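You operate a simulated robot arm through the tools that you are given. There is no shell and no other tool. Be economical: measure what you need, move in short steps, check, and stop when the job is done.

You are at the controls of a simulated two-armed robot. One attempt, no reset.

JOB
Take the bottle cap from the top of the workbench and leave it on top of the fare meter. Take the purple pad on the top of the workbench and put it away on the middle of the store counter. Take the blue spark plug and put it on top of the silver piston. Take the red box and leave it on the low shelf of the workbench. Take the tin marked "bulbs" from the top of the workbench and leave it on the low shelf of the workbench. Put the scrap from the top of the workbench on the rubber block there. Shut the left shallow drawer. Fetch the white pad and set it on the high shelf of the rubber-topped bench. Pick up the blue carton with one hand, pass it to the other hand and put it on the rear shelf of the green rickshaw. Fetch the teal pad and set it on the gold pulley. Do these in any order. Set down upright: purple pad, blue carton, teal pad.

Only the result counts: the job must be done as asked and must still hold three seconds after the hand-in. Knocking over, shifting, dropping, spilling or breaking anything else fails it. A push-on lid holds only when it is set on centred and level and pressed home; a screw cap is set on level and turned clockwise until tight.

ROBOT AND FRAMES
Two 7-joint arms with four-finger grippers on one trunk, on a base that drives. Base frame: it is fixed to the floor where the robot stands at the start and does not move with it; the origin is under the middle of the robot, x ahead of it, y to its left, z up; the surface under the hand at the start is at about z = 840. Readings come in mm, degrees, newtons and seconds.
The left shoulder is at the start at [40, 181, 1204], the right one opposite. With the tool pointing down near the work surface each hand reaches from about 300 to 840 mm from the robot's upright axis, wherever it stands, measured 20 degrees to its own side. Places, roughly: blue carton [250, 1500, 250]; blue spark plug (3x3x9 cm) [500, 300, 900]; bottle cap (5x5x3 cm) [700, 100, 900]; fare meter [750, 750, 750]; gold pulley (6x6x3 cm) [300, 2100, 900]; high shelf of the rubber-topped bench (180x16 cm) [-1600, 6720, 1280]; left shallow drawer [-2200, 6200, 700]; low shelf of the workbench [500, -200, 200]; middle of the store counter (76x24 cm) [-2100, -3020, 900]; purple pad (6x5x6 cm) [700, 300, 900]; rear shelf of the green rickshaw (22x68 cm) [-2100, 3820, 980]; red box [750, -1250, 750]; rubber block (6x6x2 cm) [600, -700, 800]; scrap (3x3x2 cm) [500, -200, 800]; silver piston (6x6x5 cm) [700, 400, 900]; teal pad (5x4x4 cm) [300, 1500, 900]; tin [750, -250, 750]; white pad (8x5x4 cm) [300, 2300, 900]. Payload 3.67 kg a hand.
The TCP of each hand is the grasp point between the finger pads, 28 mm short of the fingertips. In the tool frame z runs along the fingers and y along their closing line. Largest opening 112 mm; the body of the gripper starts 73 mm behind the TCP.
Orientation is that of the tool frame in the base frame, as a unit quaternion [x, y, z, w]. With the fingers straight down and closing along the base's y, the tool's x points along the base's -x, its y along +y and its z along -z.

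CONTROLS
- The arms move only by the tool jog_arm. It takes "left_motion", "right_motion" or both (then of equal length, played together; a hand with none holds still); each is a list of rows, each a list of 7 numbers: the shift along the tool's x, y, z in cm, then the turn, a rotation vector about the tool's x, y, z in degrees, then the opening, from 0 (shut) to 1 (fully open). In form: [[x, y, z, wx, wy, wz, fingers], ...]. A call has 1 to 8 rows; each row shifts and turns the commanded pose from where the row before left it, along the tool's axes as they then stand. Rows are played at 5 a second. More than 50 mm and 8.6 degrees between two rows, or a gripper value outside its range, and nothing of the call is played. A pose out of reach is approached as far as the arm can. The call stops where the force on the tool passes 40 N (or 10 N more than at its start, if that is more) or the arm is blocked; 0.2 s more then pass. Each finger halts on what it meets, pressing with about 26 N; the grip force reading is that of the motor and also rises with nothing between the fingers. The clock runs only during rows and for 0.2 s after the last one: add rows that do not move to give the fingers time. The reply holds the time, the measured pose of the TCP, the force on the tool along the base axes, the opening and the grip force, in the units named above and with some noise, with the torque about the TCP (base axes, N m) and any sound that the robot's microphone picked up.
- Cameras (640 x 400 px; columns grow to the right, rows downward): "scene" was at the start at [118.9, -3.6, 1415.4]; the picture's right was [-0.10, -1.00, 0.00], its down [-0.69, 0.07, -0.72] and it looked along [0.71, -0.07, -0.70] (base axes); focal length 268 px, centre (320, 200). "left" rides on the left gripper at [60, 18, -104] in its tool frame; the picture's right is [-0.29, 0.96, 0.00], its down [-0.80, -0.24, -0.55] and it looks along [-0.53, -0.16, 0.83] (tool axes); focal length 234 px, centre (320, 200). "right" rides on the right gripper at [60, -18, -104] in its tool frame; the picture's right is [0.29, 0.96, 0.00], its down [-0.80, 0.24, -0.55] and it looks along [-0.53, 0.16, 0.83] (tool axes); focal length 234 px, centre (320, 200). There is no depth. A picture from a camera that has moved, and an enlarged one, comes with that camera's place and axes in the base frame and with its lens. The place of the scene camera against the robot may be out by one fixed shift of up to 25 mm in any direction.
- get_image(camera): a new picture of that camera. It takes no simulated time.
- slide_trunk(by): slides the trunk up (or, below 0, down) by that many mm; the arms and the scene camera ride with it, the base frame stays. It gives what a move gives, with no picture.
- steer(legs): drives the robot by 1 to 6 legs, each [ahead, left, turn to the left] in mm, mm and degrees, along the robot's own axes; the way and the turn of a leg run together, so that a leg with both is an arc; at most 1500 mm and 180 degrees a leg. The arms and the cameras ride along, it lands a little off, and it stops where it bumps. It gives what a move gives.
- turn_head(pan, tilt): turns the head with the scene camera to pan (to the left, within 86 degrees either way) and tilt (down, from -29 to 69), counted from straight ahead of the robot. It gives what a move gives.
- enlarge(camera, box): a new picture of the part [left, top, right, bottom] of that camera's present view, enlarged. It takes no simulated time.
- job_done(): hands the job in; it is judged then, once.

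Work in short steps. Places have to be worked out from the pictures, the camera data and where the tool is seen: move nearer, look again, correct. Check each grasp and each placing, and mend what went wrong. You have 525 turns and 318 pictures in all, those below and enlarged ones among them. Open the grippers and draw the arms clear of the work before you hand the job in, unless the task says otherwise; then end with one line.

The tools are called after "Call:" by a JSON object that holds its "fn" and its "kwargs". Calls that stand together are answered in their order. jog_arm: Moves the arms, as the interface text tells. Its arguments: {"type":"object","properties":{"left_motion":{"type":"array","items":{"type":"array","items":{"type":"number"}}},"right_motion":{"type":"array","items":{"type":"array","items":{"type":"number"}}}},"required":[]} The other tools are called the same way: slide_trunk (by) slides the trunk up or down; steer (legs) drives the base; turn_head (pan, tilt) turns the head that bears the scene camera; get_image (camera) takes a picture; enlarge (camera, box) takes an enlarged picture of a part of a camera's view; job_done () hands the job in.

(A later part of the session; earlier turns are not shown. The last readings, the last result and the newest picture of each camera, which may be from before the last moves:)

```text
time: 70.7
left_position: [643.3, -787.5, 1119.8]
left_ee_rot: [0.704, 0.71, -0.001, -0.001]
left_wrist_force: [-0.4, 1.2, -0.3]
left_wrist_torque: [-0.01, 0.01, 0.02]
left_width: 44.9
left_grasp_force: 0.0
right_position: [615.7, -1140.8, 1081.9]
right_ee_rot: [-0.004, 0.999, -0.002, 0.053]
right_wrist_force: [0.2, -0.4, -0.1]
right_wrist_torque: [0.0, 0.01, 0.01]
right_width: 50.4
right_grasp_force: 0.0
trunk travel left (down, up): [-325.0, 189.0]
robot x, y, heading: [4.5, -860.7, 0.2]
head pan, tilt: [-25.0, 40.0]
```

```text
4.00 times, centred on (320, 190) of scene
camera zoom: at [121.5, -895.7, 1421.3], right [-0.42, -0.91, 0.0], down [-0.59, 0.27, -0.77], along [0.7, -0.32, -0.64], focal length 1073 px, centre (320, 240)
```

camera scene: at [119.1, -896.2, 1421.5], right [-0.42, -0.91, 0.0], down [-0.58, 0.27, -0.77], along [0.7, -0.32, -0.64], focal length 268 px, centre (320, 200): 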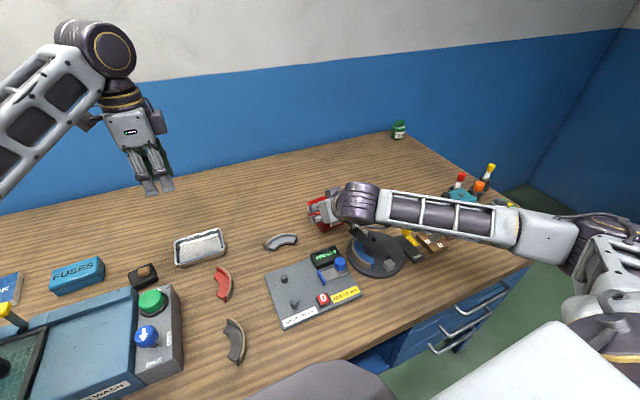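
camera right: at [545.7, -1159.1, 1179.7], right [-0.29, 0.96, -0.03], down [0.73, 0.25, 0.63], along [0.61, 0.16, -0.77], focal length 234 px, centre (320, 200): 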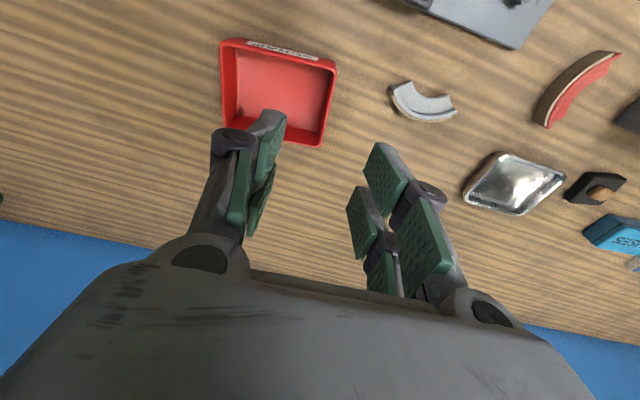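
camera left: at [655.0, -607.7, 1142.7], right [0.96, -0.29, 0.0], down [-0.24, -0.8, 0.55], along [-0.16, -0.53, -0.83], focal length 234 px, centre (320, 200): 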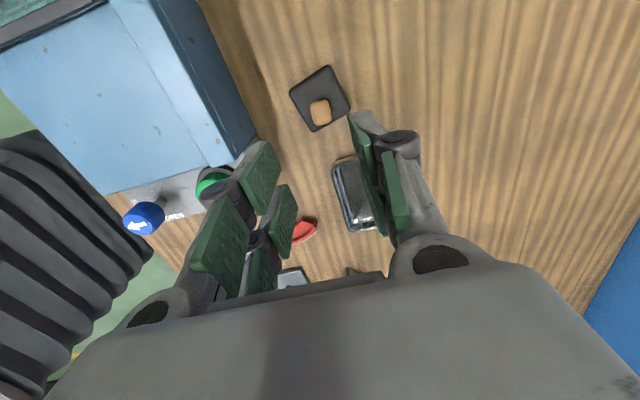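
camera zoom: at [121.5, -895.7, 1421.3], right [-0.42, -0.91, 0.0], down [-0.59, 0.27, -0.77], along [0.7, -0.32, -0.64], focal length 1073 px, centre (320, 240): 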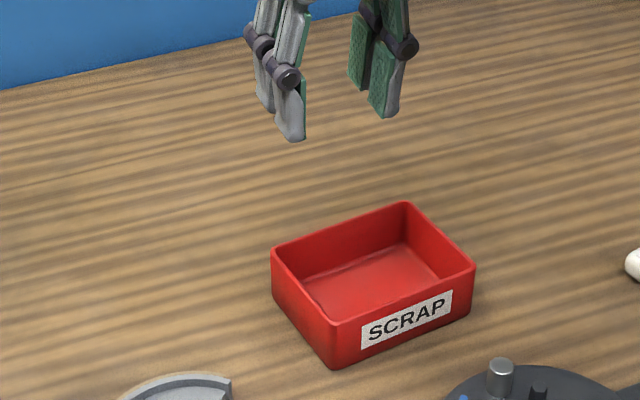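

The tray turned ~8° and moved to centre its left wall at ≈[640,-1130]. Fingers are wider than assumed (two prongs), so I'll use a steeper pose: 30° from vertical, yawed 8°.

Call:
{"fn": "jog_arm", "kwargs": {"right_motion": [[0, 0, 0, 0, 6, 0, 0.45], [0, 0, 0, 0, 0, -8, 0.45], [0, 0, 0, 0, -7.5, 0, 0.45], [0, 0, 0, 0, -7.5, 0, 0.45], [0, 0, 0, 0, -7.5, 0, 0.45], [0, 0, 0, 0, -7.5, 0, 0.45], [0, 0, 0, 0, 0, 0, 0.45]]}}

Call:
{"fn": "jog_arm", "kwargs": {"right_motion": [[1.46, 0.24, 4.24, 0, 0, 0, 0.45], [1.46, 0.24, 4.24, 0, 0, 0, 0.45], [1.46, 0.24, 4.24, 0, 0, 0, 0.45], [0, 0, 0, 0, 0, 0, 0.45]]}}

Call:
{"fn": "get_image", "kwargs": {"camera": "right"}}

Call:
{"fn": "enlarge", "kwargs": {"camera": "scene", "box": [240, 140, 400, 240]}}

```text
time: 72.3
left_position: [644.8, -787.9, 1119.0]
left_ee_rot: [0.704, 0.71, 0.0, 0.0]
left_wrist_force: [0.5, -0.8, -0.7]
left_wrist_torque: [-0.01, 0.0, -0.01]
left_width: 44.9
left_grasp_force: 0.2
right_position: [616.1, -1141.3, 1083.3]
right_ee_rot: [-0.072, 0.962, 0.018, 0.261]
right_wrist_force: [0.7, -0.1, 0.8]
right_wrist_torque: [-0.01, 0.01, -0.02]
right_width: 50.3
right_grasp_force: 0.1
trunk travel left (down, up): [-325.0, 189.0]
robot x, y, heading: [5.7, -865.5, 0.4]
head pan, tilt: [-25.0, 40.0]
```

```text
time: 73.3
left_position: [641.7, -788.4, 1119.7]
left_ee_rot: [0.704, 0.71, 0.0, 0.001]
left_wrist_force: [0.1, 0.7, -0.3]
left_wrist_torque: [0.03, -0.03, 0.03]
left_width: 44.9
left_grasp_force: 0.0
right_position: [642.3, -1129.2, 951.4]
right_ee_rot: [-0.07, 0.963, 0.016, 0.26]
right_wrist_force: [-0.4, -0.5, -0.5]
right_wrist_torque: [0.03, -0.05, -0.02]
right_width: 50.2
right_grasp_force: 0.1
trunk travel left (down, up): [-325.0, 189.0]
robot x, y, heading: [4.9, -866.7, 0.2]
head pan, tilt: [-25.0, 40.0]
```

```text
260 pictures are left
camera right: at [540.7, -1162.2, 1009.6], right [-0.39, 0.91, -0.15], down [0.37, 0.3, 0.88], along [0.85, 0.28, -0.45], focal length 234 px, centre (320, 200)
```

right: 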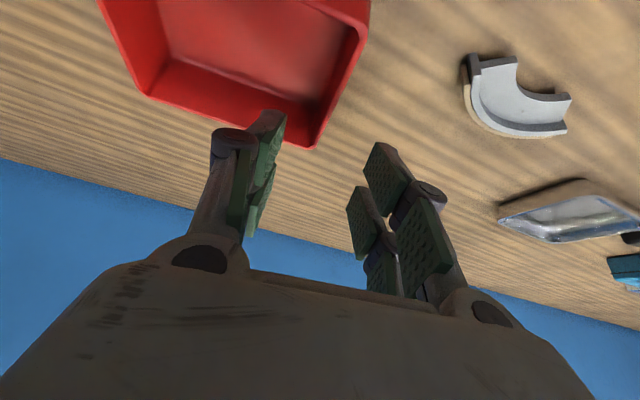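

```text
4.00 times, centred on (320, 190) of scene
camera zoom: at [120.2, -896.1, 1421.5], right [-0.42, -0.91, 0.0], down [-0.58, 0.27, -0.77], along [0.7, -0.32, -0.64], focal length 1073 px, centre (320, 240)
```

zoom: 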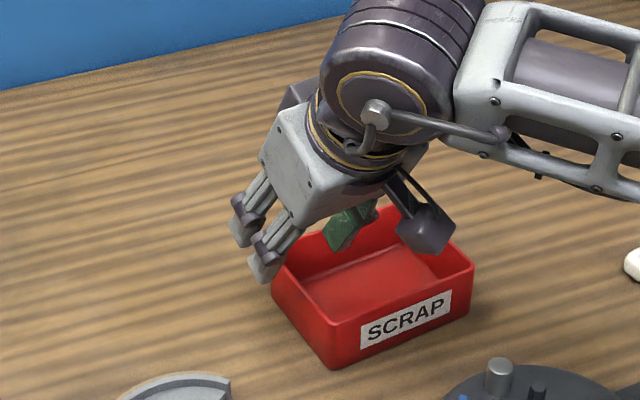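

Alignment good (wall at y≈-1132). Lower straight down 62 mm over the wall.

Call:
{"fn": "jog_arm", "kwargs": {"right_motion": [[1.05, -0.1, 1.8, 0, 0, 0, 0.45], [1.05, -0.1, 1.8, 0, 0, 0, 0.45], [1.0, -0.1, 1.75, 0, 0, 0, 0.45], [0, 0, 0, 0, 0, 0, 0.45]]}}

Call:
{"fn": "get_image", "kwargs": {"camera": "right"}}

Call:
{"fn": "enlarge", "kwargs": {"camera": "scene", "box": [240, 140, 400, 240]}}

```text
time: 74.3
left_position: [641.9, -788.1, 1120.3]
left_ee_rot: [0.704, 0.71, 0.0, 0.001]
left_wrist_force: [0.0, 0.2, 0.1]
left_wrist_torque: [0.01, -0.02, 0.01]
left_width: 44.6
left_grasp_force: 0.1
right_position: [643.7, -1133.4, 888.5]
right_ee_rot: [-0.072, 0.963, 0.018, 0.261]
right_wrist_force: [-0.1, -0.4, -0.5]
right_wrist_torque: [-0.03, 0.01, 0.02]
right_width: 50.6
right_grasp_force: 0.1
trunk travel left (down, up): [-325.0, 189.0]
robot x, y, heading: [10.3, -867.3, 0.5]
head pan, tilt: [-25.0, 40.0]
```

```text
258 pictures are left
camera right: at [542.1, -1166.8, 947.8], right [-0.39, 0.91, -0.15], down [0.37, 0.3, 0.88], along [0.85, 0.28, -0.45], focal length 234 px, centre (320, 200)
```

right: 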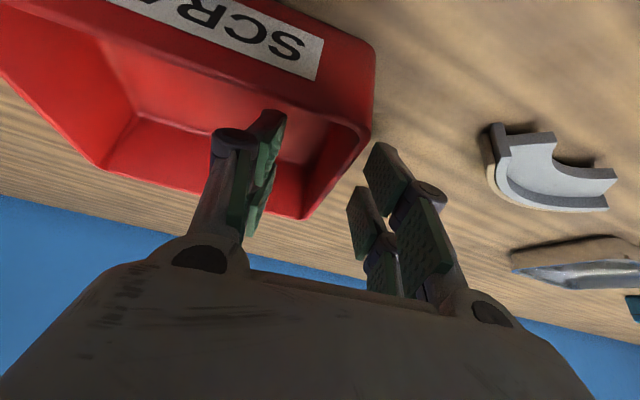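

```text
4.00 times, centred on (320, 190) of scene
camera zoom: at [120.4, -896.3, 1421.4], right [-0.42, -0.91, 0.0], down [-0.58, 0.27, -0.77], along [0.7, -0.32, -0.64], focal length 1073 px, centre (320, 240)
```

zoom: 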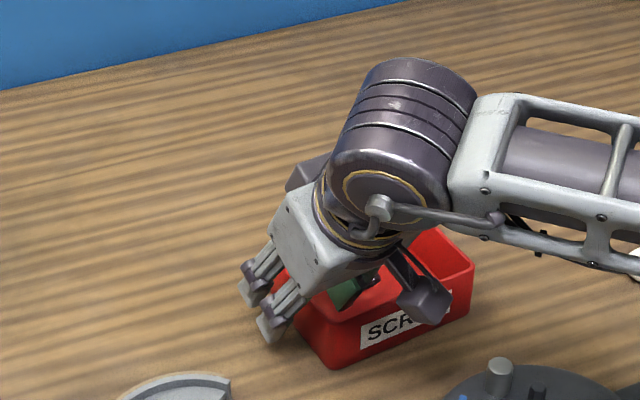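

Wall is between the fingers. Lower 4 mm more and close.

Call:
{"fn": "jog_arm", "kwargs": {"right_motion": [[0.2, 0, 0.35, 0, 0, 0, 0.45], [0, 0, 0, 0, 0, 0, 0], [0, 0, 0, 0, 0, 0, 0], [0, 0, 0, 0, 0, 0, 0], [0, 0, 0, 0, 0, 0, 0]]}}

Call:
{"fn": "jog_arm", "kwargs": {"right_motion": [[-1, 0, -1.73, 0, 0, 0, 0], [-1, 0, -1.73, 0, 0, 0, 0], [-2, 0, -3.46, 0, 0, 0, 0], [-2, 0, -3.46, 0, 0, 0, 0], [0, 0, 0, 0, 0, 0, 0]]}}

Call:
{"fn": "get_image", "kwargs": {"camera": "right"}}

Call:
{"fn": "enlarge", "kwargs": {"camera": "scene", "box": [240, 120, 400, 220]}}

```text
time: 75.5
left_position: [642.6, -787.8, 1120.6]
left_ee_rot: [0.703, 0.711, -0.001, -0.001]
left_wrist_force: [-0.2, -0.8, 0.2]
left_wrist_torque: [0.02, -0.02, -0.01]
left_width: 44.7
left_grasp_force: 0.1
right_position: [644.1, -1133.5, 884.1]
right_ee_rot: [-0.071, 0.963, 0.017, 0.26]
right_wrist_force: [0.7, 0.9, 0.4]
right_wrist_torque: [-0.07, 0.09, 0.07]
right_width: 6.1
right_grasp_force: 26.1
trunk travel left (down, up): [-325.0, 189.0]
robot x, y, heading: [9.2, -864.6, 0.3]
head pan, tilt: [-25.0, 40.0]
```

```text
time: 76.7
left_position: [643.2, -788.6, 1119.1]
left_ee_rot: [0.704, 0.711, -0.001, -0.001]
left_wrist_force: [-0.4, 0.4, -0.5]
left_wrist_torque: [0.02, 0.01, -0.02]
left_width: 44.8
left_grasp_force: 0.2
right_position: [642.4, -1132.0, 1003.3]
right_ee_rot: [-0.071, 0.963, 0.017, 0.26]
right_wrist_force: [-0.2, 0.3, -2.4]
right_wrist_torque: [0.22, 0.02, -0.01]
right_width: 6.3
right_grasp_force: 26.2
trunk travel left (down, up): [-325.0, 189.0]
robot x, y, heading: [7.7, -868.8, 0.5]
head pan, tilt: [-25.0, 40.0]
```

```text
256 pictures are left
camera right: at [541.2, -1165.1, 1062.5], right [-0.39, 0.91, -0.15], down [0.37, 0.3, 0.88], along [0.84, 0.28, -0.45], focal length 234 px, centre (320, 200)
```

right: 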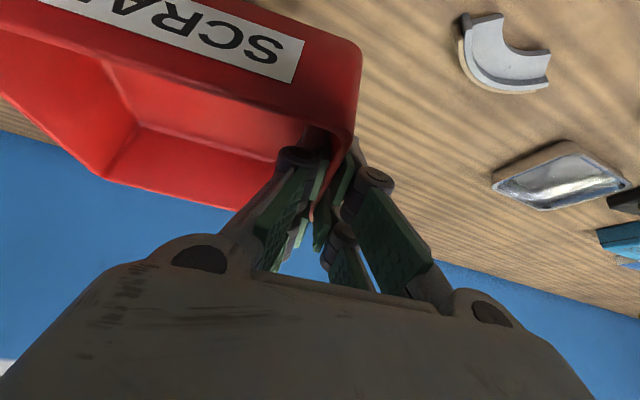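

```text
4.00 times, centred on (320, 170) of scene
camera zoom: at [121.2, -896.8, 1421.3], right [-0.42, -0.91, 0.0], down [-0.59, 0.27, -0.77], along [0.7, -0.32, -0.64], focal length 1073 px, centre (320, 320)
```

zoom: 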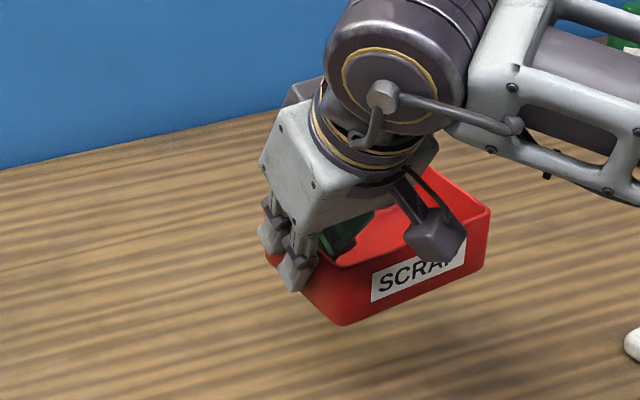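

Tray held level (≈0.25 kg). Raise it, and drive left to the tin (~[688,-110]) for the left hand.

Call:
{"fn": "jog_arm", "kwargs": {"right_motion": [[-2, 0, -3.46, 0, 0, 0, 0], [-2, 0, -3.46, 0, 0, 0, 0], [-2, 0, -3.46, 0, 0, 0, 0], [0, 0, 0, 0, 0, 0, 0]]}}

Call:
{"fn": "steer", "kwargs": {"legs": [[-10, 556, -0.4]]}}

Call:
{"fn": "turn_head", "kwargs": {"pan": 10, "tilt": 40}}

Call:
{"fn": "get_image", "kwargs": {"camera": "scene"}}

Call:
{"fn": "get_image", "kwargs": {"camera": "left"}}

```text
time: 77.7
left_position: [644.0, -788.9, 1119.2]
left_ee_rot: [0.705, 0.71, 0.0, -0.001]
left_wrist_force: [0.5, -0.1, 0.9]
left_wrist_torque: [-0.01, -0.02, -0.06]
left_width: 44.9
left_grasp_force: 0.0
right_position: [644.2, -1132.4, 1124.8]
right_ee_rot: [-0.071, 0.963, 0.018, 0.261]
right_wrist_force: [0.5, -0.2, -2.6]
right_wrist_torque: [0.14, 0.02, 0.02]
right_width: 5.9
right_grasp_force: 26.2
trunk travel left (down, up): [-325.0, 189.0]
robot x, y, heading: [5.9, -863.6, 0.3]
head pan, tilt: [-25.0, 40.0]
```

```text
time: 81.0
left_position: [620.2, -210.6, 1119.6]
left_ee_rot: [0.695, 0.719, 0.0, 0.0]
left_wrist_force: [-0.2, 0.1, 0.1]
left_wrist_torque: [-0.01, 0.0, 0.02]
left_width: 45.0
left_grasp_force: 0.1
right_position: [629.7, -554.3, 1123.9]
right_ee_rot: [-0.083, 0.962, 0.021, 0.259]
right_wrist_force: [0.5, 0.0, -2.5]
right_wrist_torque: [0.16, 0.05, 0.01]
right_width: 6.0
right_grasp_force: 25.7
trunk travel left (down, up): [-325.0, 189.0]
robot x, y, heading: [-15.8, -302.8, 1.8]
head pan, tilt: [-25.0, 40.0]
```

```text
time: 82.0
left_position: [620.4, -211.7, 1119.9]
left_ee_rot: [0.694, 0.72, -0.002, 0.0]
left_wrist_force: [-0.4, 0.2, -0.3]
left_wrist_torque: [0.0, 0.01, -0.02]
left_width: 45.0
left_grasp_force: 0.0
right_position: [629.6, -554.1, 1123.1]
right_ee_rot: [-0.082, 0.962, 0.021, 0.259]
right_wrist_force: [-0.4, -0.1, -1.7]
right_wrist_torque: [0.17, 0.03, 0.02]
right_width: 6.0
right_grasp_force: 25.8
trunk travel left (down, up): [-325.0, 189.0]
robot x, y, heading: [-17.5, -304.0, 1.8]
head pan, tilt: [10.0, 40.0]
```

```text
254 pictures are left
camera scene: at [105.8, -281.8, 1421.4], right [0.2, -0.98, 0.0], down [-0.63, -0.13, -0.77], along [0.75, 0.16, -0.64], focal length 268 px, centre (320, 200)
```

scene: 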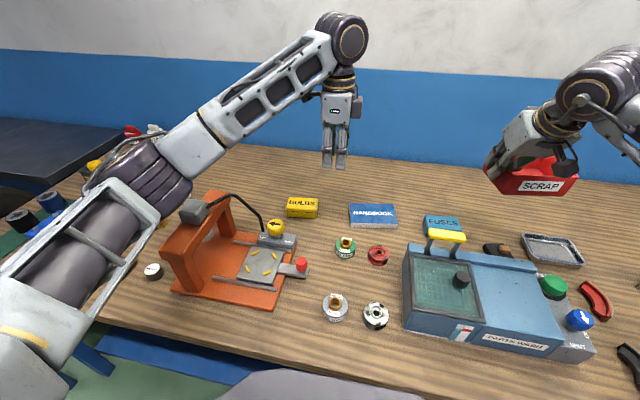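

```text
253 pictures are left
camera left: at [636.0, -150.2, 1222.7], right [0.97, -0.26, 0.0], down [-0.21, -0.8, 0.55], along [-0.14, -0.54, -0.83], focal length 234 px, centre (320, 200)
```

left: 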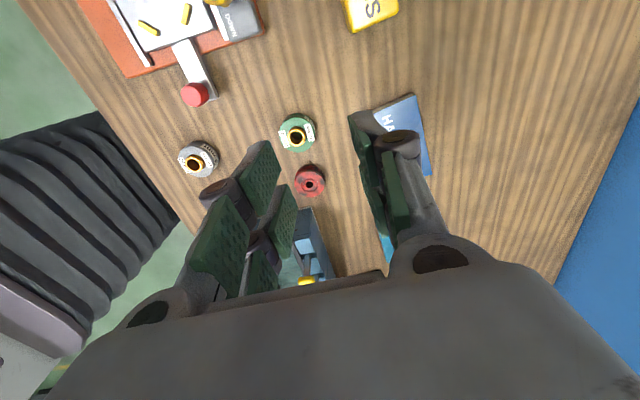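

Turn the left tool back so it closes along y, then move over the tin.

Call:
{"fn": "jog_arm", "kwargs": {"left_motion": [[0, 0, 0, 0, 0, -8, 1], [0, 0, 0, 0, 0, -8, 1], [0, 0, 0, 0, 0, -8, 1], [0, 0, 0, 0, 0, -8, 1], [0, 0, 0, 0, 0, -8, 1], [0, 0, 0, 0, 0, -8, 1], [0, 0, 0, 0, 0, -8, 1], [0, 0, 0, 0, 0, -8, 1]]}}

Call:
{"fn": "jog_arm", "kwargs": {"left_motion": [[0, 0, 0, 0, 0, -8, 1], [0, 0, 0, 0, 0, -8, 1], [0, 0, 0, 0, 0, -8, 1], [-0.7, 4, 1, 0, 0, 0, 1], [-0.7, 4, 1, 0, 0, 0, 1], [-0.7, 2, 1, 0, 0, 0, 1], [0, 0, 0, 0, 0, 0, 1]]}}

Call:
{"fn": "get_image", "kwargs": {"camera": "left"}}

```text
time: 83.8
left_position: [619.9, -210.8, 1120.1]
left_ee_rot: [0.208, 0.978, 0.0, -0.001]
left_wrist_force: [0.6, 0.5, -0.3]
left_wrist_torque: [-0.03, 0.0, -0.01]
left_width: 112.1
left_grasp_force: 0.0
right_position: [630.9, -553.4, 1125.2]
right_ee_rot: [-0.083, 0.962, 0.021, 0.26]
right_wrist_force: [0.0, 0.3, -2.8]
right_wrist_torque: [0.1, 0.02, 0.02]
right_width: 6.0
right_grasp_force: 25.4
trunk travel left (down, up): [-325.0, 189.0]
robot x, y, heading: [-15.9, -302.1, 2.0]
head pan, tilt: [10.0, 40.0]
```

```text
time: 85.4
left_position: [643.0, -111.6, 1088.1]
left_ee_rot: [0.001, 1.0, 0.0, -0.001]
left_wrist_force: [0.5, 0.4, 0.2]
left_wrist_torque: [0.0, 0.01, 0.0]
left_width: 112.1
left_grasp_force: 0.1
right_position: [630.3, -554.7, 1124.5]
right_ee_rot: [-0.082, 0.962, 0.021, 0.26]
right_wrist_force: [0.2, -0.1, -1.5]
right_wrist_torque: [0.17, 0.02, 0.0]
right_width: 5.9
right_grasp_force: 26.3
trunk travel left (down, up): [-325.0, 189.0]
robot x, y, heading: [-12.7, -306.9, 1.9]
head pan, tilt: [10.0, 40.0]
```

```text
252 pictures are left
camera left: at [582.0, -92.2, 1190.9], right [0.29, 0.96, 0.0], down [0.8, -0.24, 0.55], along [0.53, -0.16, -0.83], focal length 234 px, centre (320, 200)
```

left: 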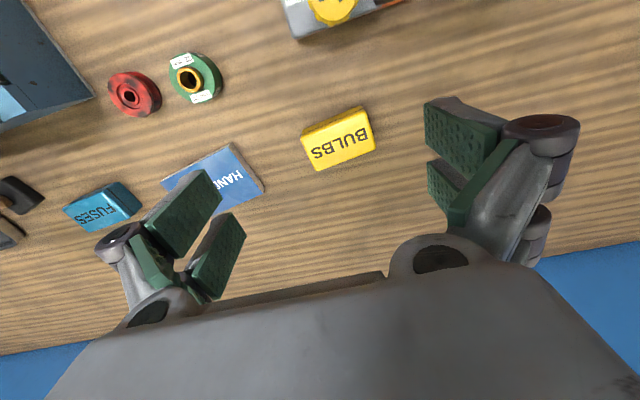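

Call:
{"fn": "enlarge", "kwargs": {"camera": "left", "box": [280, 90, 400, 190]}}

```text
4.00 times, centred on (340, 140) of left
camera zoom: at [582.0, -92.2, 1190.9], right [0.29, 0.96, 0.0], down [0.8, -0.24, 0.55], along [0.53, -0.16, -0.83], focal length 937 px, centre (240, 440)
```

zoom: 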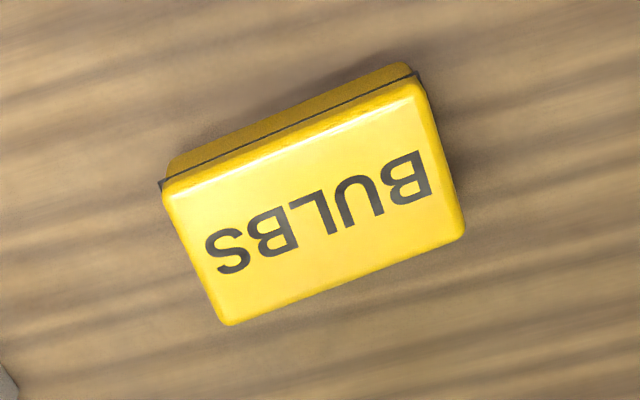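

Tin: 91×57 mm, centre ≈[700,-100], yaw ≈6.7°. Yaw/pitch the tool and move above it.

Call:
{"fn": "jog_arm", "kwargs": {"left_motion": [[0, 0, 0, 0, 0, -6.7, 1], [0, 0, 0, 0, -7.5, 0, 1], [0, 0, 0, 0, -7.5, 0, 1], [0, 0, 0, 0, -7.5, 0, 1], [0, 0, 0, 0, -7.5, 0, 1], [0.47, 0.12, 3.71, 0, 0, 0, 1], [0.47, 0.12, 3.71, 0, 0, 0, 1], [0, 0, 0, 0, 0, 0, 1]]}}

Call:
{"fn": "jog_arm", "kwargs": {"left_motion": [[0.47, 0.12, 3.71, 0, 0, 0, 1], [0.47, 0.12, 3.71, 0, 0, 0, 1], [0, 0, 0, 0, 0, 0, 1]]}}

Call:
{"fn": "get_image", "kwargs": {"camera": "left"}}

Call:
{"fn": "enlarge", "kwargs": {"camera": "scene", "box": [220, 140, 380, 240]}}

```text
time: 87.2
left_position: [671.1, -107.0, 1022.2]
left_ee_rot: [-0.056, 0.965, 0.015, 0.257]
left_wrist_force: [-0.1, -0.1, -0.6]
left_wrist_torque: [0.05, -0.03, 0.0]
left_width: 112.0
left_grasp_force: 0.0
right_position: [629.6, -554.3, 1125.2]
right_ee_rot: [-0.082, 0.962, 0.02, 0.261]
right_wrist_force: [0.0, 1.0, -3.2]
right_wrist_torque: [0.17, -0.01, 0.02]
right_width: 5.9
right_grasp_force: 26.0
trunk travel left (down, up): [-325.0, 189.0]
robot x, y, heading: [-13.3, -301.6, 2.0]
head pan, tilt: [10.0, 40.0]
```

```text
time: 88.0
left_position: [696.6, -96.7, 968.8]
left_ee_rot: [-0.058, 0.961, 0.016, 0.269]
left_wrist_force: [0.1, -0.3, -0.3]
left_wrist_torque: [0.0, 0.01, -0.02]
left_width: 112.0
left_grasp_force: 0.0
right_position: [625.7, -555.6, 1128.2]
right_ee_rot: [-0.083, 0.961, 0.021, 0.261]
right_wrist_force: [0.1, 0.1, -2.3]
right_wrist_torque: [0.14, 0.04, -0.02]
right_width: 6.0
right_grasp_force: 26.3
trunk travel left (down, up): [-325.0, 189.0]
robot x, y, heading: [-13.7, -302.0, 1.7]
head pan, tilt: [10.0, 40.0]
```

```text
250 pictures are left
camera left: at [590.1, -90.8, 1025.9], right [0.13, 0.98, 0.15], down [0.42, -0.19, 0.89], along [0.9, -0.05, -0.44], focal length 234 px, centre (320, 200)
```

left: 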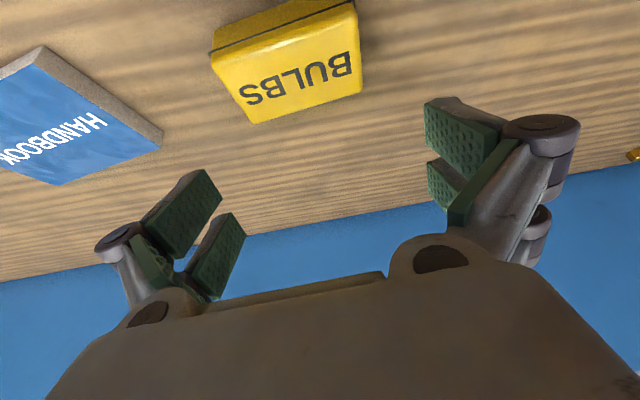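

```text
4.00 times, centred on (300, 190) of scene
camera zoom: at [99.3, -283.2, 1423.0], right [0.21, -0.98, 0.0], down [-0.63, -0.13, -0.77], along [0.75, 0.16, -0.64], focal length 1073 px, centre (400, 240)
```

zoom: 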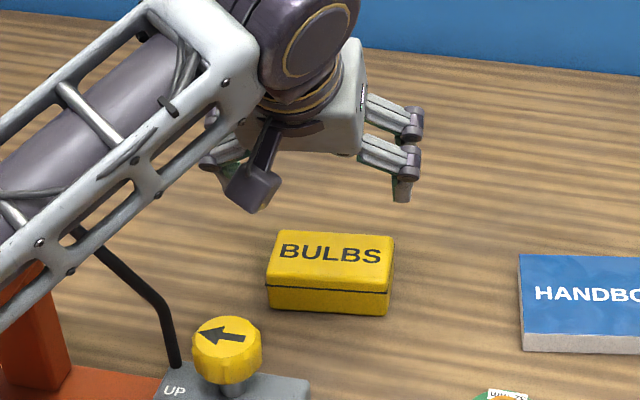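

Body readings shifted slightly: the left forearm may be touching the press. Back off upward and look.

Call:
{"fn": "jog_arm", "kwargs": {"left_motion": [[-2, 0, -3.46, 0, 0, 0, 1], [-2, 0, -3.46, 0, 0, 0, 1], [-2, 0, -3.46, 0, 0, 0, 1], [0, 0, 0, 0, 0, 0, 1]]}}

Call:
{"fn": "turn_head", "kwargs": {"pan": 30, "tilt": 45}}

Call:
{"fn": "get_image", "kwargs": {"camera": "scene"}}

```text
time: 89.0
left_position: [698.4, -101.3, 1070.2]
left_ee_rot: [-0.055, 0.964, 0.016, 0.258]
left_wrist_force: [0.4, 0.2, 0.1]
left_wrist_torque: [0.02, -0.01, -0.01]
left_width: 111.8
left_grasp_force: 0.1
right_position: [631.3, -555.7, 1124.1]
right_ee_rot: [-0.082, 0.962, 0.021, 0.26]
right_wrist_force: [0.9, 0.4, -3.5]
right_wrist_torque: [0.13, 0.07, 0.01]
right_width: 6.1
right_grasp_force: 26.5
trunk travel left (down, up): [-325.0, 189.0]
robot x, y, heading: [-15.0, -304.2, 1.7]
head pan, tilt: [10.0, 40.0]
```

```text
time: 89.8
left_position: [696.0, -100.2, 1071.8]
left_ee_rot: [-0.055, 0.964, 0.014, 0.258]
left_wrist_force: [0.2, 0.2, 0.4]
left_wrist_torque: [0.0, -0.02, -0.06]
left_width: 111.8
left_grasp_force: 0.1
right_position: [629.7, -554.4, 1125.1]
right_ee_rot: [-0.083, 0.962, 0.021, 0.26]
right_wrist_force: [0.0, 0.4, -2.8]
right_wrist_torque: [0.12, 0.01, 0.01]
right_width: 6.1
right_grasp_force: 26.1
trunk travel left (down, up): [-325.0, 189.0]
robot x, y, heading: [-12.1, -305.5, 1.7]
head pan, tilt: [30.0, 45.0]
```

```text
248 pictures are left
camera scene: at [91.2, -256.0, 1414.2], right [0.53, -0.85, 0.0], down [-0.6, -0.37, -0.71], along [0.6, 0.37, -0.71], focal length 268 px, centre (320, 200)
```

scene: 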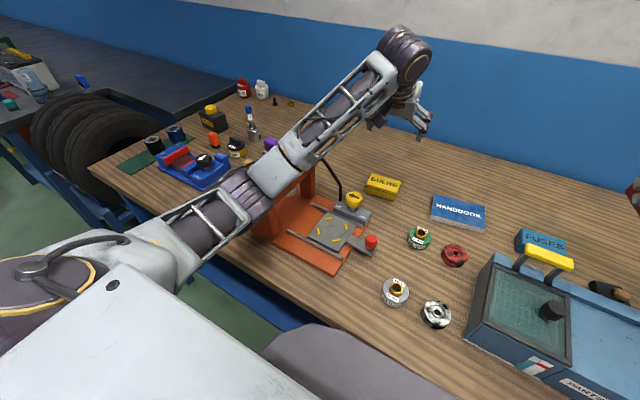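

The forearm runs over the press head. Raise the trunk so the arm comes in from higher.

Call:
{"fn": "slide_trunk", "kwargs": {"by": 180}}

Call:
{"fn": "jog_arm", "kwargs": {"left_motion": [[1.8, 0, 3.2, 0, 0, 0, 1], [1.8, 0, 3.2, 0, 0, 0, 1], [1.8, 0, 3.2, 0, 0, 0, 1], [1.8, 0, 3.2, 0, 0, 0, 1], [1.8, 0, 3.2, 0, 0, 0, 1], [0, 0, 0, 0, 0, 0, 1]]}}

Call:
{"fn": "get_image", "kwargs": {"camera": "scene"}}

```text
time: 91.8
left_position: [697.3, -102.0, 1251.1]
left_ee_rot: [-0.056, 0.965, 0.015, 0.257]
left_wrist_force: [0.7, 0.3, 0.0]
left_wrist_torque: [-0.03, -0.01, 0.01]
left_width: 111.9
left_grasp_force: 0.1
right_position: [630.0, -555.4, 1305.6]
right_ee_rot: [-0.083, 0.962, 0.02, 0.26]
right_wrist_force: [0.1, 0.1, -1.5]
right_wrist_torque: [0.14, 0.01, 0.01]
right_width: 6.0
right_grasp_force: 25.5
trunk travel left (down, up): [-505.0, 9.0]
robot x, y, heading: [-13.9, -303.3, 1.8]
head pan, tilt: [30.0, 45.0]
```

```text
time: 93.2
left_position: [699.4, -100.8, 1066.1]
left_ee_rot: [-0.056, 0.964, 0.015, 0.258]
left_wrist_force: [0.6, 0.6, 0.6]
left_wrist_torque: [0.03, -0.01, -0.03]
left_width: 112.0
left_grasp_force: 0.2
right_position: [630.1, -554.4, 1305.0]
right_ee_rot: [-0.083, 0.962, 0.021, 0.26]
right_wrist_force: [0.5, -0.2, -1.5]
right_wrist_torque: [0.14, 0.02, -0.01]
right_width: 6.2
right_grasp_force: 25.9
trunk travel left (down, up): [-505.0, 9.0]
robot x, y, heading: [-15.8, -303.0, 1.7]
head pan, tilt: [30.0, 45.0]
```

```text
247 pictures are left
camera scene: at [91.5, -256.2, 1594.6], right [0.53, -0.85, 0.0], down [-0.6, -0.37, -0.71], along [0.6, 0.37, -0.71], focal length 268 px, centre (320, 200)
```

scene: 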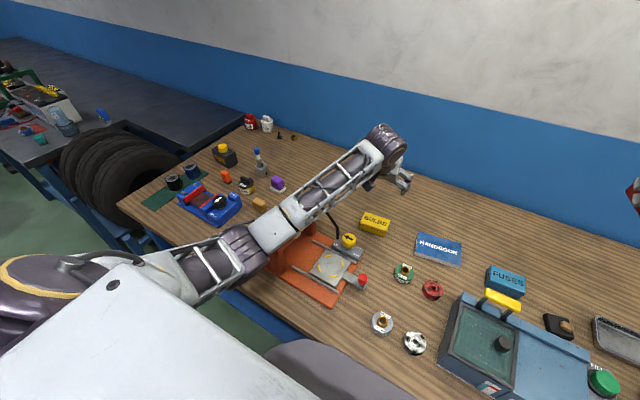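

Forearm is higher now. Continue down to ~z 960 and check for lean.

Call:
{"fn": "jog_arm", "kwargs": {"left_motion": [[1.8, 0, 3.1, 0, 0, 0, 1], [1.8, 0, 3.1, 0, 0, 0, 1], [1.5, 0, 2.6, 0, 0, 0, 1], [0, 0, 0, 0, 0, 0, 1]]}}

Call:
{"fn": "get_image", "kwargs": {"camera": "left"}}

Call:
{"fn": "get_image", "kwargs": {"camera": "scene"}}

```text
time: 94.2
left_position: [697.5, -100.4, 963.4]
left_ee_rot: [-0.056, 0.964, 0.014, 0.258]
left_wrist_force: [-0.7, -0.1, 0.3]
left_wrist_torque: [-0.01, -0.02, 0.04]
left_width: 112.2
left_grasp_force: 0.2
right_position: [629.7, -555.0, 1304.5]
right_ee_rot: [-0.084, 0.962, 0.021, 0.259]
right_wrist_force: [-0.3, -0.1, -2.0]
right_wrist_torque: [0.15, 0.01, 0.01]
right_width: 5.9
right_grasp_force: 26.1
trunk travel left (down, up): [-505.0, 9.0]
robot x, y, heading: [-15.2, -302.5, 1.7]
head pan, tilt: [30.0, 45.0]
```

```text
246 pictures are left
camera left: at [592.5, -93.3, 1022.8], right [0.14, 0.98, 0.14], down [0.44, -0.19, 0.88], along [0.89, -0.06, -0.46], focal length 234 px, centre (320, 200)
```

left: 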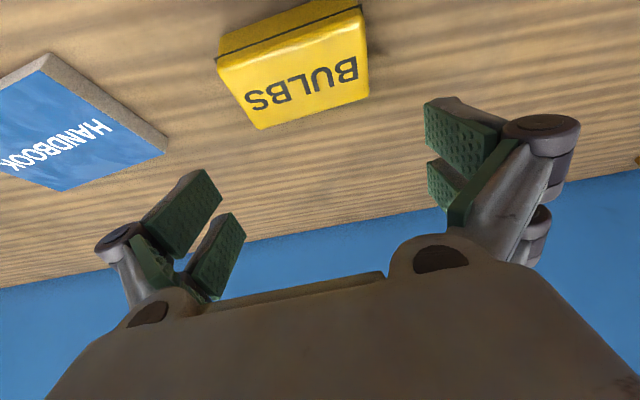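

```text
245 pictures are left
camera scene: at [91.6, -256.1, 1594.6], right [0.53, -0.85, 0.0], down [-0.6, -0.37, -0.71], along [0.6, 0.37, -0.71], focal length 268 px, centre (320, 200)
```

scene: 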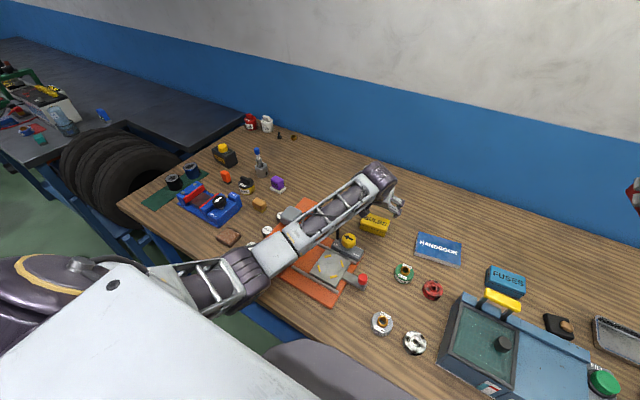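

Tin aligned. Check forearm clearance to the press in a zoom, then go lower.

Call:
{"fn": "enlarge", "kwargs": {"camera": "scene", "box": [220, 150, 420, 310]}}

```text
2.50 times, centred on (320, 230) of scene
camera zoom: at [91.6, -256.1, 1594.6], right [0.53, -0.85, 0.0], down [-0.6, -0.37, -0.71], along [0.6, 0.37, -0.71], focal length 670 px, centre (320, 125)
```

zoom: 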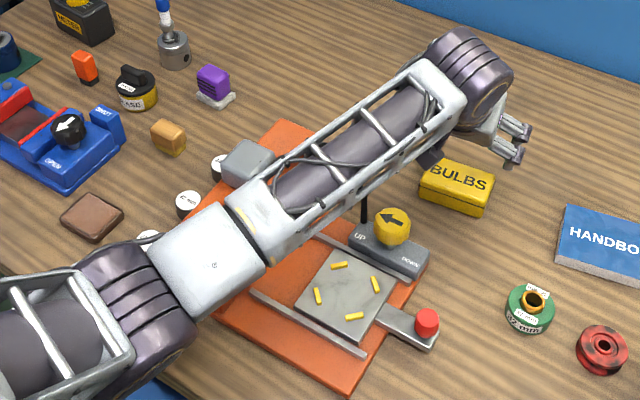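

Estimated forearm height ~1150 and to the side of the press head (top ~1027): clearance is fine. Lower to grasp height in steps.

Call:
{"fn": "jog_arm", "kwargs": {"left_motion": [[1.0, 0, 1.73, 0, 0, 0, 1], [1.0, 0, 1.73, 0, 0, 0, 1], [0, 0, 0, 0, 0, 0, 1]]}}

Call:
{"fn": "jog_arm", "kwargs": {"left_motion": [[1.0, 0, 1.73, 0, 0, 0, 1], [1.0, 0, 1.73, 0, 0, 0, 1], [0, 0, 0, 0, 0, 0, 1]]}}

Call:
{"fn": "get_image", "kwargs": {"camera": "left"}}

Call:
{"fn": "enlarge", "kwargs": {"camera": "scene", "box": [220, 150, 420, 310]}}

```text
time: 95.0
left_position: [697.2, -99.9, 925.3]
left_ee_rot: [-0.055, 0.964, 0.014, 0.258]
left_wrist_force: [0.5, -0.1, 0.8]
left_wrist_torque: [0.04, -0.03, -0.03]
left_width: 112.1
left_grasp_force: 0.0
right_position: [629.4, -554.8, 1304.4]
right_ee_rot: [-0.083, 0.962, 0.02, 0.26]
right_wrist_force: [0.4, -0.4, -2.2]
right_wrist_torque: [0.15, 0.0, 0.0]
right_width: 5.9
right_grasp_force: 25.9
trunk travel left (down, up): [-505.0, 9.0]
robot x, y, heading: [-13.0, -300.1, 2.0]
head pan, tilt: [30.0, 45.0]
```

```text
time: 95.8
left_position: [699.1, -101.5, 887.6]
left_ee_rot: [-0.056, 0.965, 0.016, 0.258]
left_wrist_force: [-0.7, 0.8, 0.4]
left_wrist_torque: [-0.01, 0.01, 0.03]
left_width: 111.8
left_grasp_force: 0.0
right_position: [631.2, -554.7, 1304.3]
right_ee_rot: [-0.082, 0.962, 0.02, 0.26]
right_wrist_force: [0.8, -0.7, -2.0]
right_wrist_torque: [0.13, 0.02, 0.04]
right_width: 6.0
right_grasp_force: 26.4
trunk travel left (down, up): [-505.0, 9.0]
robot x, y, heading: [-14.4, -305.4, 1.8]
head pan, tilt: [30.0, 45.0]
```

```text
243 pictures are left
camera left: at [593.6, -95.1, 946.8], right [0.14, 0.98, 0.14], down [0.44, -0.19, 0.88], along [0.89, -0.06, -0.46], focal length 234 px, centre (320, 200)
```

left: 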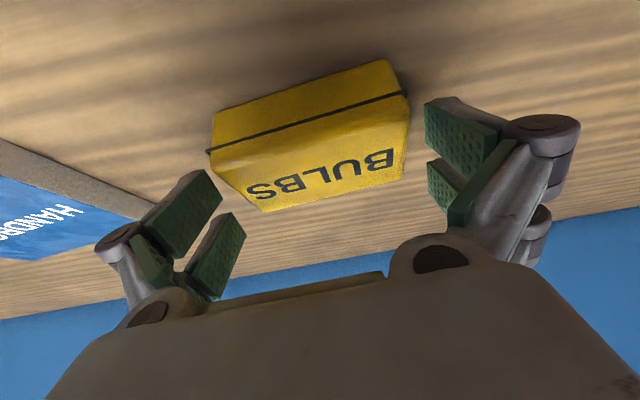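

```text
2.50 times, centred on (320, 230) of scene
camera zoom: at [91.4, -256.1, 1594.6], right [0.53, -0.85, 0.0], down [-0.6, -0.37, -0.71], along [0.6, 0.37, -0.71], focal length 670 px, centre (320, 125)
```

zoom: 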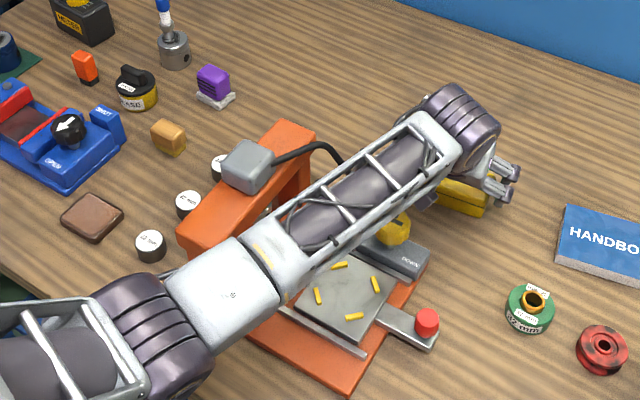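

No contact; tin is between the fingers. Lower 4 mm and close.

Call:
{"fn": "jog_arm", "kwargs": {"left_motion": [[0.2, 0, 0.35, 0, 0, 0, 1], [0, 0, 0, 0, 0, 0, 0.7], [0, 0, 0, 0, 0, 0, 0.7], [0, 0, 0, 0, 0, 0, 0.7], [0, 0, 0, 0, 0, 0, 0.7]]}}

Call:
{"fn": "jog_arm", "kwargs": {"left_motion": [[-1, 0, -1.73, 0, 0, 0, 0.7], [-1, 0, -1.73, 0, 0, 0, 0.7], [-2, 0, -3.46, 0, 0, 0, 0.7], [-2, 0, -3.46, 0, 0, 0, 0.7], [-2, 0, -3.46, 0, 0, 0, 0.7], [-2, 0, -3.46, 0, 0, 0, 0.7], [0, 0, 0, 0, 0, 0, 0.7]]}}

Call:
{"fn": "get_image", "kwargs": {"camera": "left"}}

```text
time: 97.0
left_position: [700.1, -102.3, 882.5]
left_ee_rot: [-0.056, 0.964, 0.015, 0.258]
left_wrist_force: [1.1, 0.0, 1.9]
left_wrist_torque: [0.14, 0.06, -0.02]
left_width: 94.8
left_grasp_force: 26.0
right_position: [629.7, -555.7, 1305.5]
right_ee_rot: [-0.082, 0.962, 0.021, 0.26]
right_wrist_force: [0.0, -0.4, -2.6]
right_wrist_torque: [0.13, 0.0, 0.0]
right_width: 5.8
right_grasp_force: 26.2
trunk travel left (down, up): [-505.0, 9.0]
robot x, y, heading: [-15.9, -306.8, 1.5]
head pan, tilt: [30.0, 45.0]
```

```text
time: 98.7
left_position: [699.1, -98.4, 1083.7]
left_ee_rot: [-0.056, 0.965, 0.015, 0.257]
left_wrist_force: [-0.2, 0.1, -0.9]
left_wrist_torque: [-0.01, -0.03, -0.03]
left_width: 94.5
left_grasp_force: 26.4
right_position: [630.0, -555.4, 1304.6]
right_ee_rot: [-0.083, 0.962, 0.021, 0.26]
right_wrist_force: [-0.7, 0.3, -2.3]
right_wrist_torque: [0.15, 0.02, 0.0]
right_width: 6.0
right_grasp_force: 26.0
trunk travel left (down, up): [-505.0, 9.0]
robot x, y, heading: [-16.2, -303.4, 1.9]
head pan, tilt: [30.0, 45.0]
```

```text
241 pictures are left
camera left: at [593.5, -91.3, 1142.0], right [0.14, 0.98, 0.14], down [0.44, -0.19, 0.88], along [0.89, -0.06, -0.46], focal length 234 px, centre (320, 200)
```

left: 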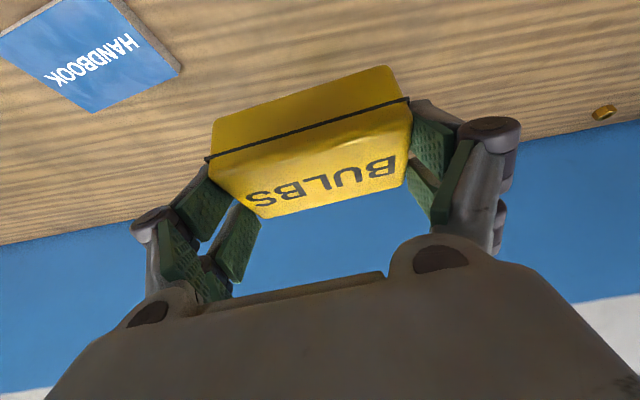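

Tin held. Raise it, back away from the bench, moving left to face the free part of the shelf.

Call:
{"fn": "jog_arm", "kwargs": {"left_motion": [[-2, 0, -3.46, 0, 0, 0, 0.7], [-2, 0, -3.46, 0, 0, 0, 0.7], [-2, 0, -3.46, 0, 0, 0, 0.7], [0, 0, 0, 0, 0, 0, 0.7]]}}

Call:
{"fn": "steer", "kwargs": {"legs": [[-850, 0, 0], [0, 390, -1.8]]}}

Call:
{"fn": "turn_head", "kwargs": {"pan": 0, "tilt": 38}}

Call:
{"fn": "get_image", "kwargs": {"camera": "scene"}}

```text
time: 99.7
left_position: [698.4, -101.4, 1202.4]
left_ee_rot: [-0.055, 0.965, 0.015, 0.258]
left_wrist_force: [0.6, 0.1, -2.4]
left_wrist_torque: [0.0, 0.01, -0.04]
left_width: 94.7
left_grasp_force: 26.0
right_position: [629.8, -554.2, 1305.1]
right_ee_rot: [-0.082, 0.962, 0.02, 0.26]
right_wrist_force: [0.7, 0.1, -1.8]
right_wrist_torque: [0.17, 0.04, -0.01]
right_width: 6.0
right_grasp_force: 26.2
trunk travel left (down, up): [-505.0, 9.0]
robot x, y, heading: [-13.1, -304.2, 1.5]
head pan, tilt: [30.0, 45.0]
```

```text
time: 106.6
left_position: [-178.4, 232.6, 1203.7]
left_ee_rot: [-0.029, 0.966, 0.009, 0.257]
left_wrist_force: [0.1, -0.7, -0.7]
left_wrist_torque: [0.02, 0.0, 0.02]
left_width: 94.6
left_grasp_force: 25.8
right_position: [-268.4, -217.6, 1304.9]
right_ee_rot: [-0.058, 0.964, 0.014, 0.26]
right_wrist_force: [0.0, -0.7, -2.8]
right_wrist_torque: [0.13, 0.01, 0.01]
right_width: 6.1
right_grasp_force: 26.2
trunk travel left (down, up): [-505.0, 9.0]
robot x, y, heading: [-901.7, 71.4, -1.0]
head pan, tilt: [30.0, 45.0]
```

```text
time: 107.5
left_position: [-176.6, 232.8, 1202.6]
left_ee_rot: [-0.03, 0.965, 0.008, 0.259]
left_wrist_force: [-0.3, 0.6, -1.4]
left_wrist_torque: [0.03, 0.0, 0.03]
left_width: 94.6
left_grasp_force: 26.3
right_position: [-268.5, -215.2, 1304.8]
right_ee_rot: [-0.058, 0.964, 0.014, 0.261]
right_wrist_force: [0.2, -0.1, -2.5]
right_wrist_torque: [0.18, 0.01, 0.01]
right_width: 5.9
right_grasp_force: 25.7
trunk travel left (down, up): [-505.0, 9.0]
robot x, y, heading: [-901.7, 67.4, -1.2]
head pan, tilt: [0.0, 38.0]
```

```text
240 pictures are left
camera scene: at [-775.8, 70.8, 1604.8], right [-0.02, -1.0, 0.0], down [-0.62, 0.01, -0.79], along [0.79, -0.02, -0.62], focal length 268 px, centre (320, 200)
```

scene: 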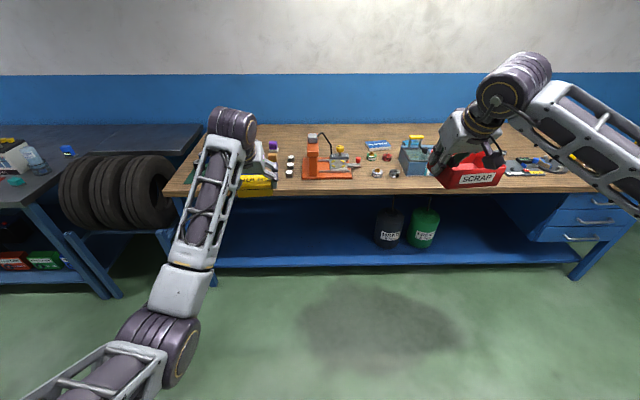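

Shelf is free for y from about −350 to +650. Lower the trunk fully here.

Call:
{"fn": "slide_trunk", "kwargs": {"by": -500}}

Call:
{"fn": "turn_head", "kwargs": {"pan": 0, "tilt": 30}}

Call:
{"fn": "get_image", "kwargs": {"camera": "scene"}}

```text
refused: -500 is not a number from -400 to 400
```

```text
time: 108.2
left_position: [-177.2, 233.7, 1202.2]
left_ee_rot: [-0.03, 0.966, 0.008, 0.257]
left_wrist_force: [-0.7, 0.6, -1.3]
left_wrist_torque: [-0.03, 0.01, -0.01]
left_width: 94.4
left_grasp_force: 26.1
right_position: [-268.6, -216.0, 1305.2]
right_ee_rot: [-0.058, 0.964, 0.014, 0.26]
right_wrist_force: [0.1, 0.1, -3.2]
right_wrist_torque: [0.14, 0.0, -0.01]
right_width: 6.0
right_grasp_force: 25.6
trunk travel left (down, up): [-505.0, 9.0]
robot x, y, heading: [-901.5, 70.3, -1.1]
head pan, tilt: [0.0, 30.0]
```

```text
239 pictures are left
camera scene: at [-771.6, 70.4, 1617.1], right [-0.02, -1.0, 0.0], down [-0.5, 0.01, -0.87], along [0.87, -0.02, -0.5], focal length 268 px, centre (320, 200)
```

scene: 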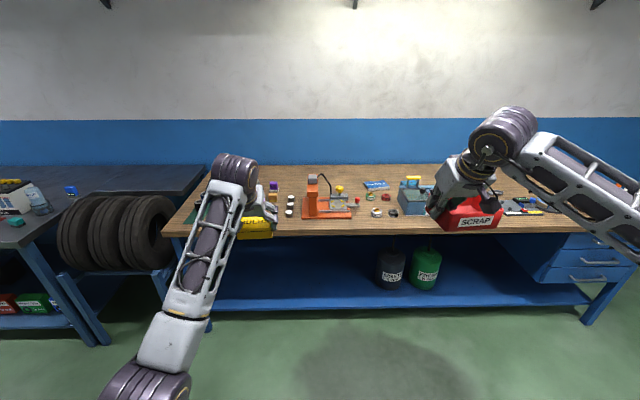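

Lower in two slides.

Call:
{"fn": "slide_trunk", "kwargs": {"by": -260}}

Call:
{"fn": "slide_trunk", "kwargs": {"by": -240}}

Call:
{"fn": "get_image", "kwargs": {"camera": "scene"}}

```text
time: 110.9
left_position: [-176.8, 234.0, 944.8]
left_ee_rot: [-0.03, 0.965, 0.008, 0.259]
left_wrist_force: [0.6, -0.2, -0.4]
left_wrist_torque: [0.01, -0.01, 0.02]
left_width: 94.7
left_grasp_force: 25.7
right_position: [-268.3, -214.4, 1045.2]
right_ee_rot: [-0.058, 0.964, 0.014, 0.26]
right_wrist_force: [0.2, 0.9, -2.7]
right_wrist_torque: [0.14, 0.03, -0.01]
right_width: 6.0
right_grasp_force: 25.4
trunk travel left (down, up): [-245.0, 269.0]
robot x, y, heading: [-901.9, 68.2, -1.2]
head pan, tilt: [0.0, 30.0]
```

```text
time: 113.4
left_position: [-177.5, 233.5, 703.3]
left_ee_rot: [-0.03, 0.965, 0.008, 0.259]
left_wrist_force: [-0.7, -0.4, -1.2]
left_wrist_torque: [-0.02, 0.02, -0.01]
left_width: 94.6
left_grasp_force: 25.5
right_position: [-268.5, -215.3, 805.6]
right_ee_rot: [-0.057, 0.964, 0.014, 0.26]
right_wrist_force: [0.9, 0.0, -2.2]
right_wrist_torque: [0.19, 0.01, 0.01]
right_width: 5.7
right_grasp_force: 26.0
trunk travel left (down, up): [-5.0, 509.0]
robot x, y, heading: [-902.1, 66.1, -1.0]
head pan, tilt: [0.0, 30.0]
```

```text
238 pictures are left
camera scene: at [-772.0, 70.7, 1118.0], right [-0.02, -1.0, 0.0], down [-0.5, 0.01, -0.87], along [0.87, -0.02, -0.5], focal length 268 px, centre (320, 200)
```

scene: 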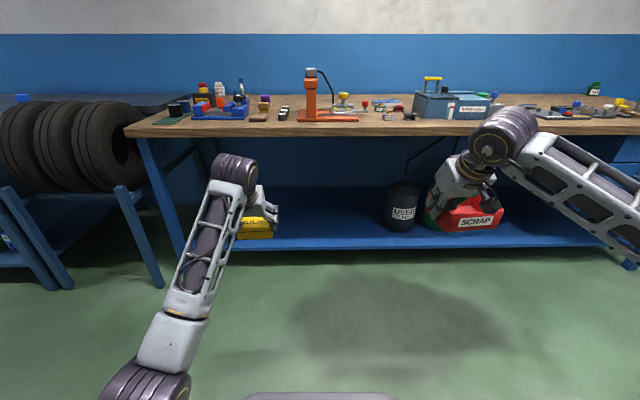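

Shelf lip is at x≈317, z≈196. Bring both hands down to about z 290 and 560 mm ahead of the robot.

Call:
{"fn": "jog_arm", "kwargs": {"left_motion": [[3.49, 0, 2.75, 0, 0, 0, 0.7], [3.49, 0, 2.75, 0, 0, 0, 0.7], [3.49, 0, 2.75, 0, 0, 0, 0.7], [3.49, 0, 2.75, 0, 0, 0, 0.7], [3.49, 0, 2.75, 0, 0, 0, 0.7], [3.49, 0, 2.75, 0, 0, 0, 0.7], [3.49, 0, 2.75, 0, 0, 0, 0.7]], "right_motion": [[2.92, 0, 3.72, 0, 0, 0, 0], [2.92, 0, 3.72, 0, 0, 0, 0], [2.92, 0, 3.72, 0, 0, 0, 0], [2.92, 0, 3.72, 0, 0, 0, 0], [2.92, 0, 3.72, 0, 0, 0, 0], [2.92, 0, 3.72, 0, 0, 0, 0], [2.92, 0, 3.72, 0, 0, 0, 0]]}}

Call:
{"fn": "get_image", "kwargs": {"camera": "scene"}}

```text
time: 115.0
left_position: [-290.7, 230.3, 415.8]
left_ee_rot: [-0.03, 0.965, 0.008, 0.259]
left_wrist_force: [-0.1, -0.2, -0.5]
left_wrist_torque: [-0.05, 0.05, -0.02]
left_width: 94.8
left_grasp_force: 25.9
right_position: [-312.6, -221.8, 478.4]
right_ee_rot: [-0.058, 0.964, 0.015, 0.26]
right_wrist_force: [-0.4, 0.7, -3.3]
right_wrist_torque: [0.15, 0.0, -0.01]
right_width: 5.8
right_grasp_force: 26.1
trunk travel left (down, up): [-5.0, 509.0]
robot x, y, heading: [-900.6, 66.6, -1.0]
head pan, tilt: [0.0, 30.0]
```

```text
237 pictures are left
camera scene: at [-771.8, 70.5, 1117.9], right [-0.02, -1.0, 0.0], down [-0.5, 0.01, -0.87], along [0.87, -0.02, -0.5], focal length 268 px, centre (320, 200)
```

scene: 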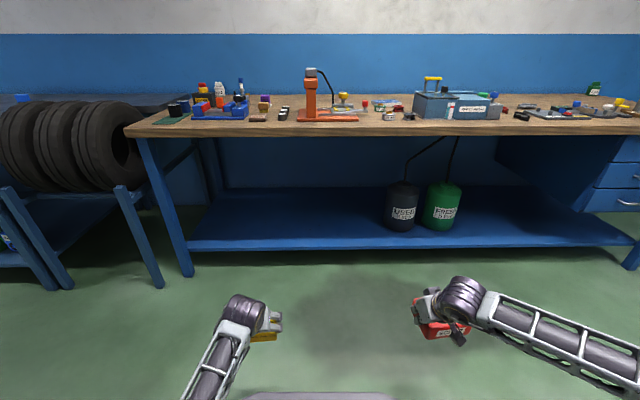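

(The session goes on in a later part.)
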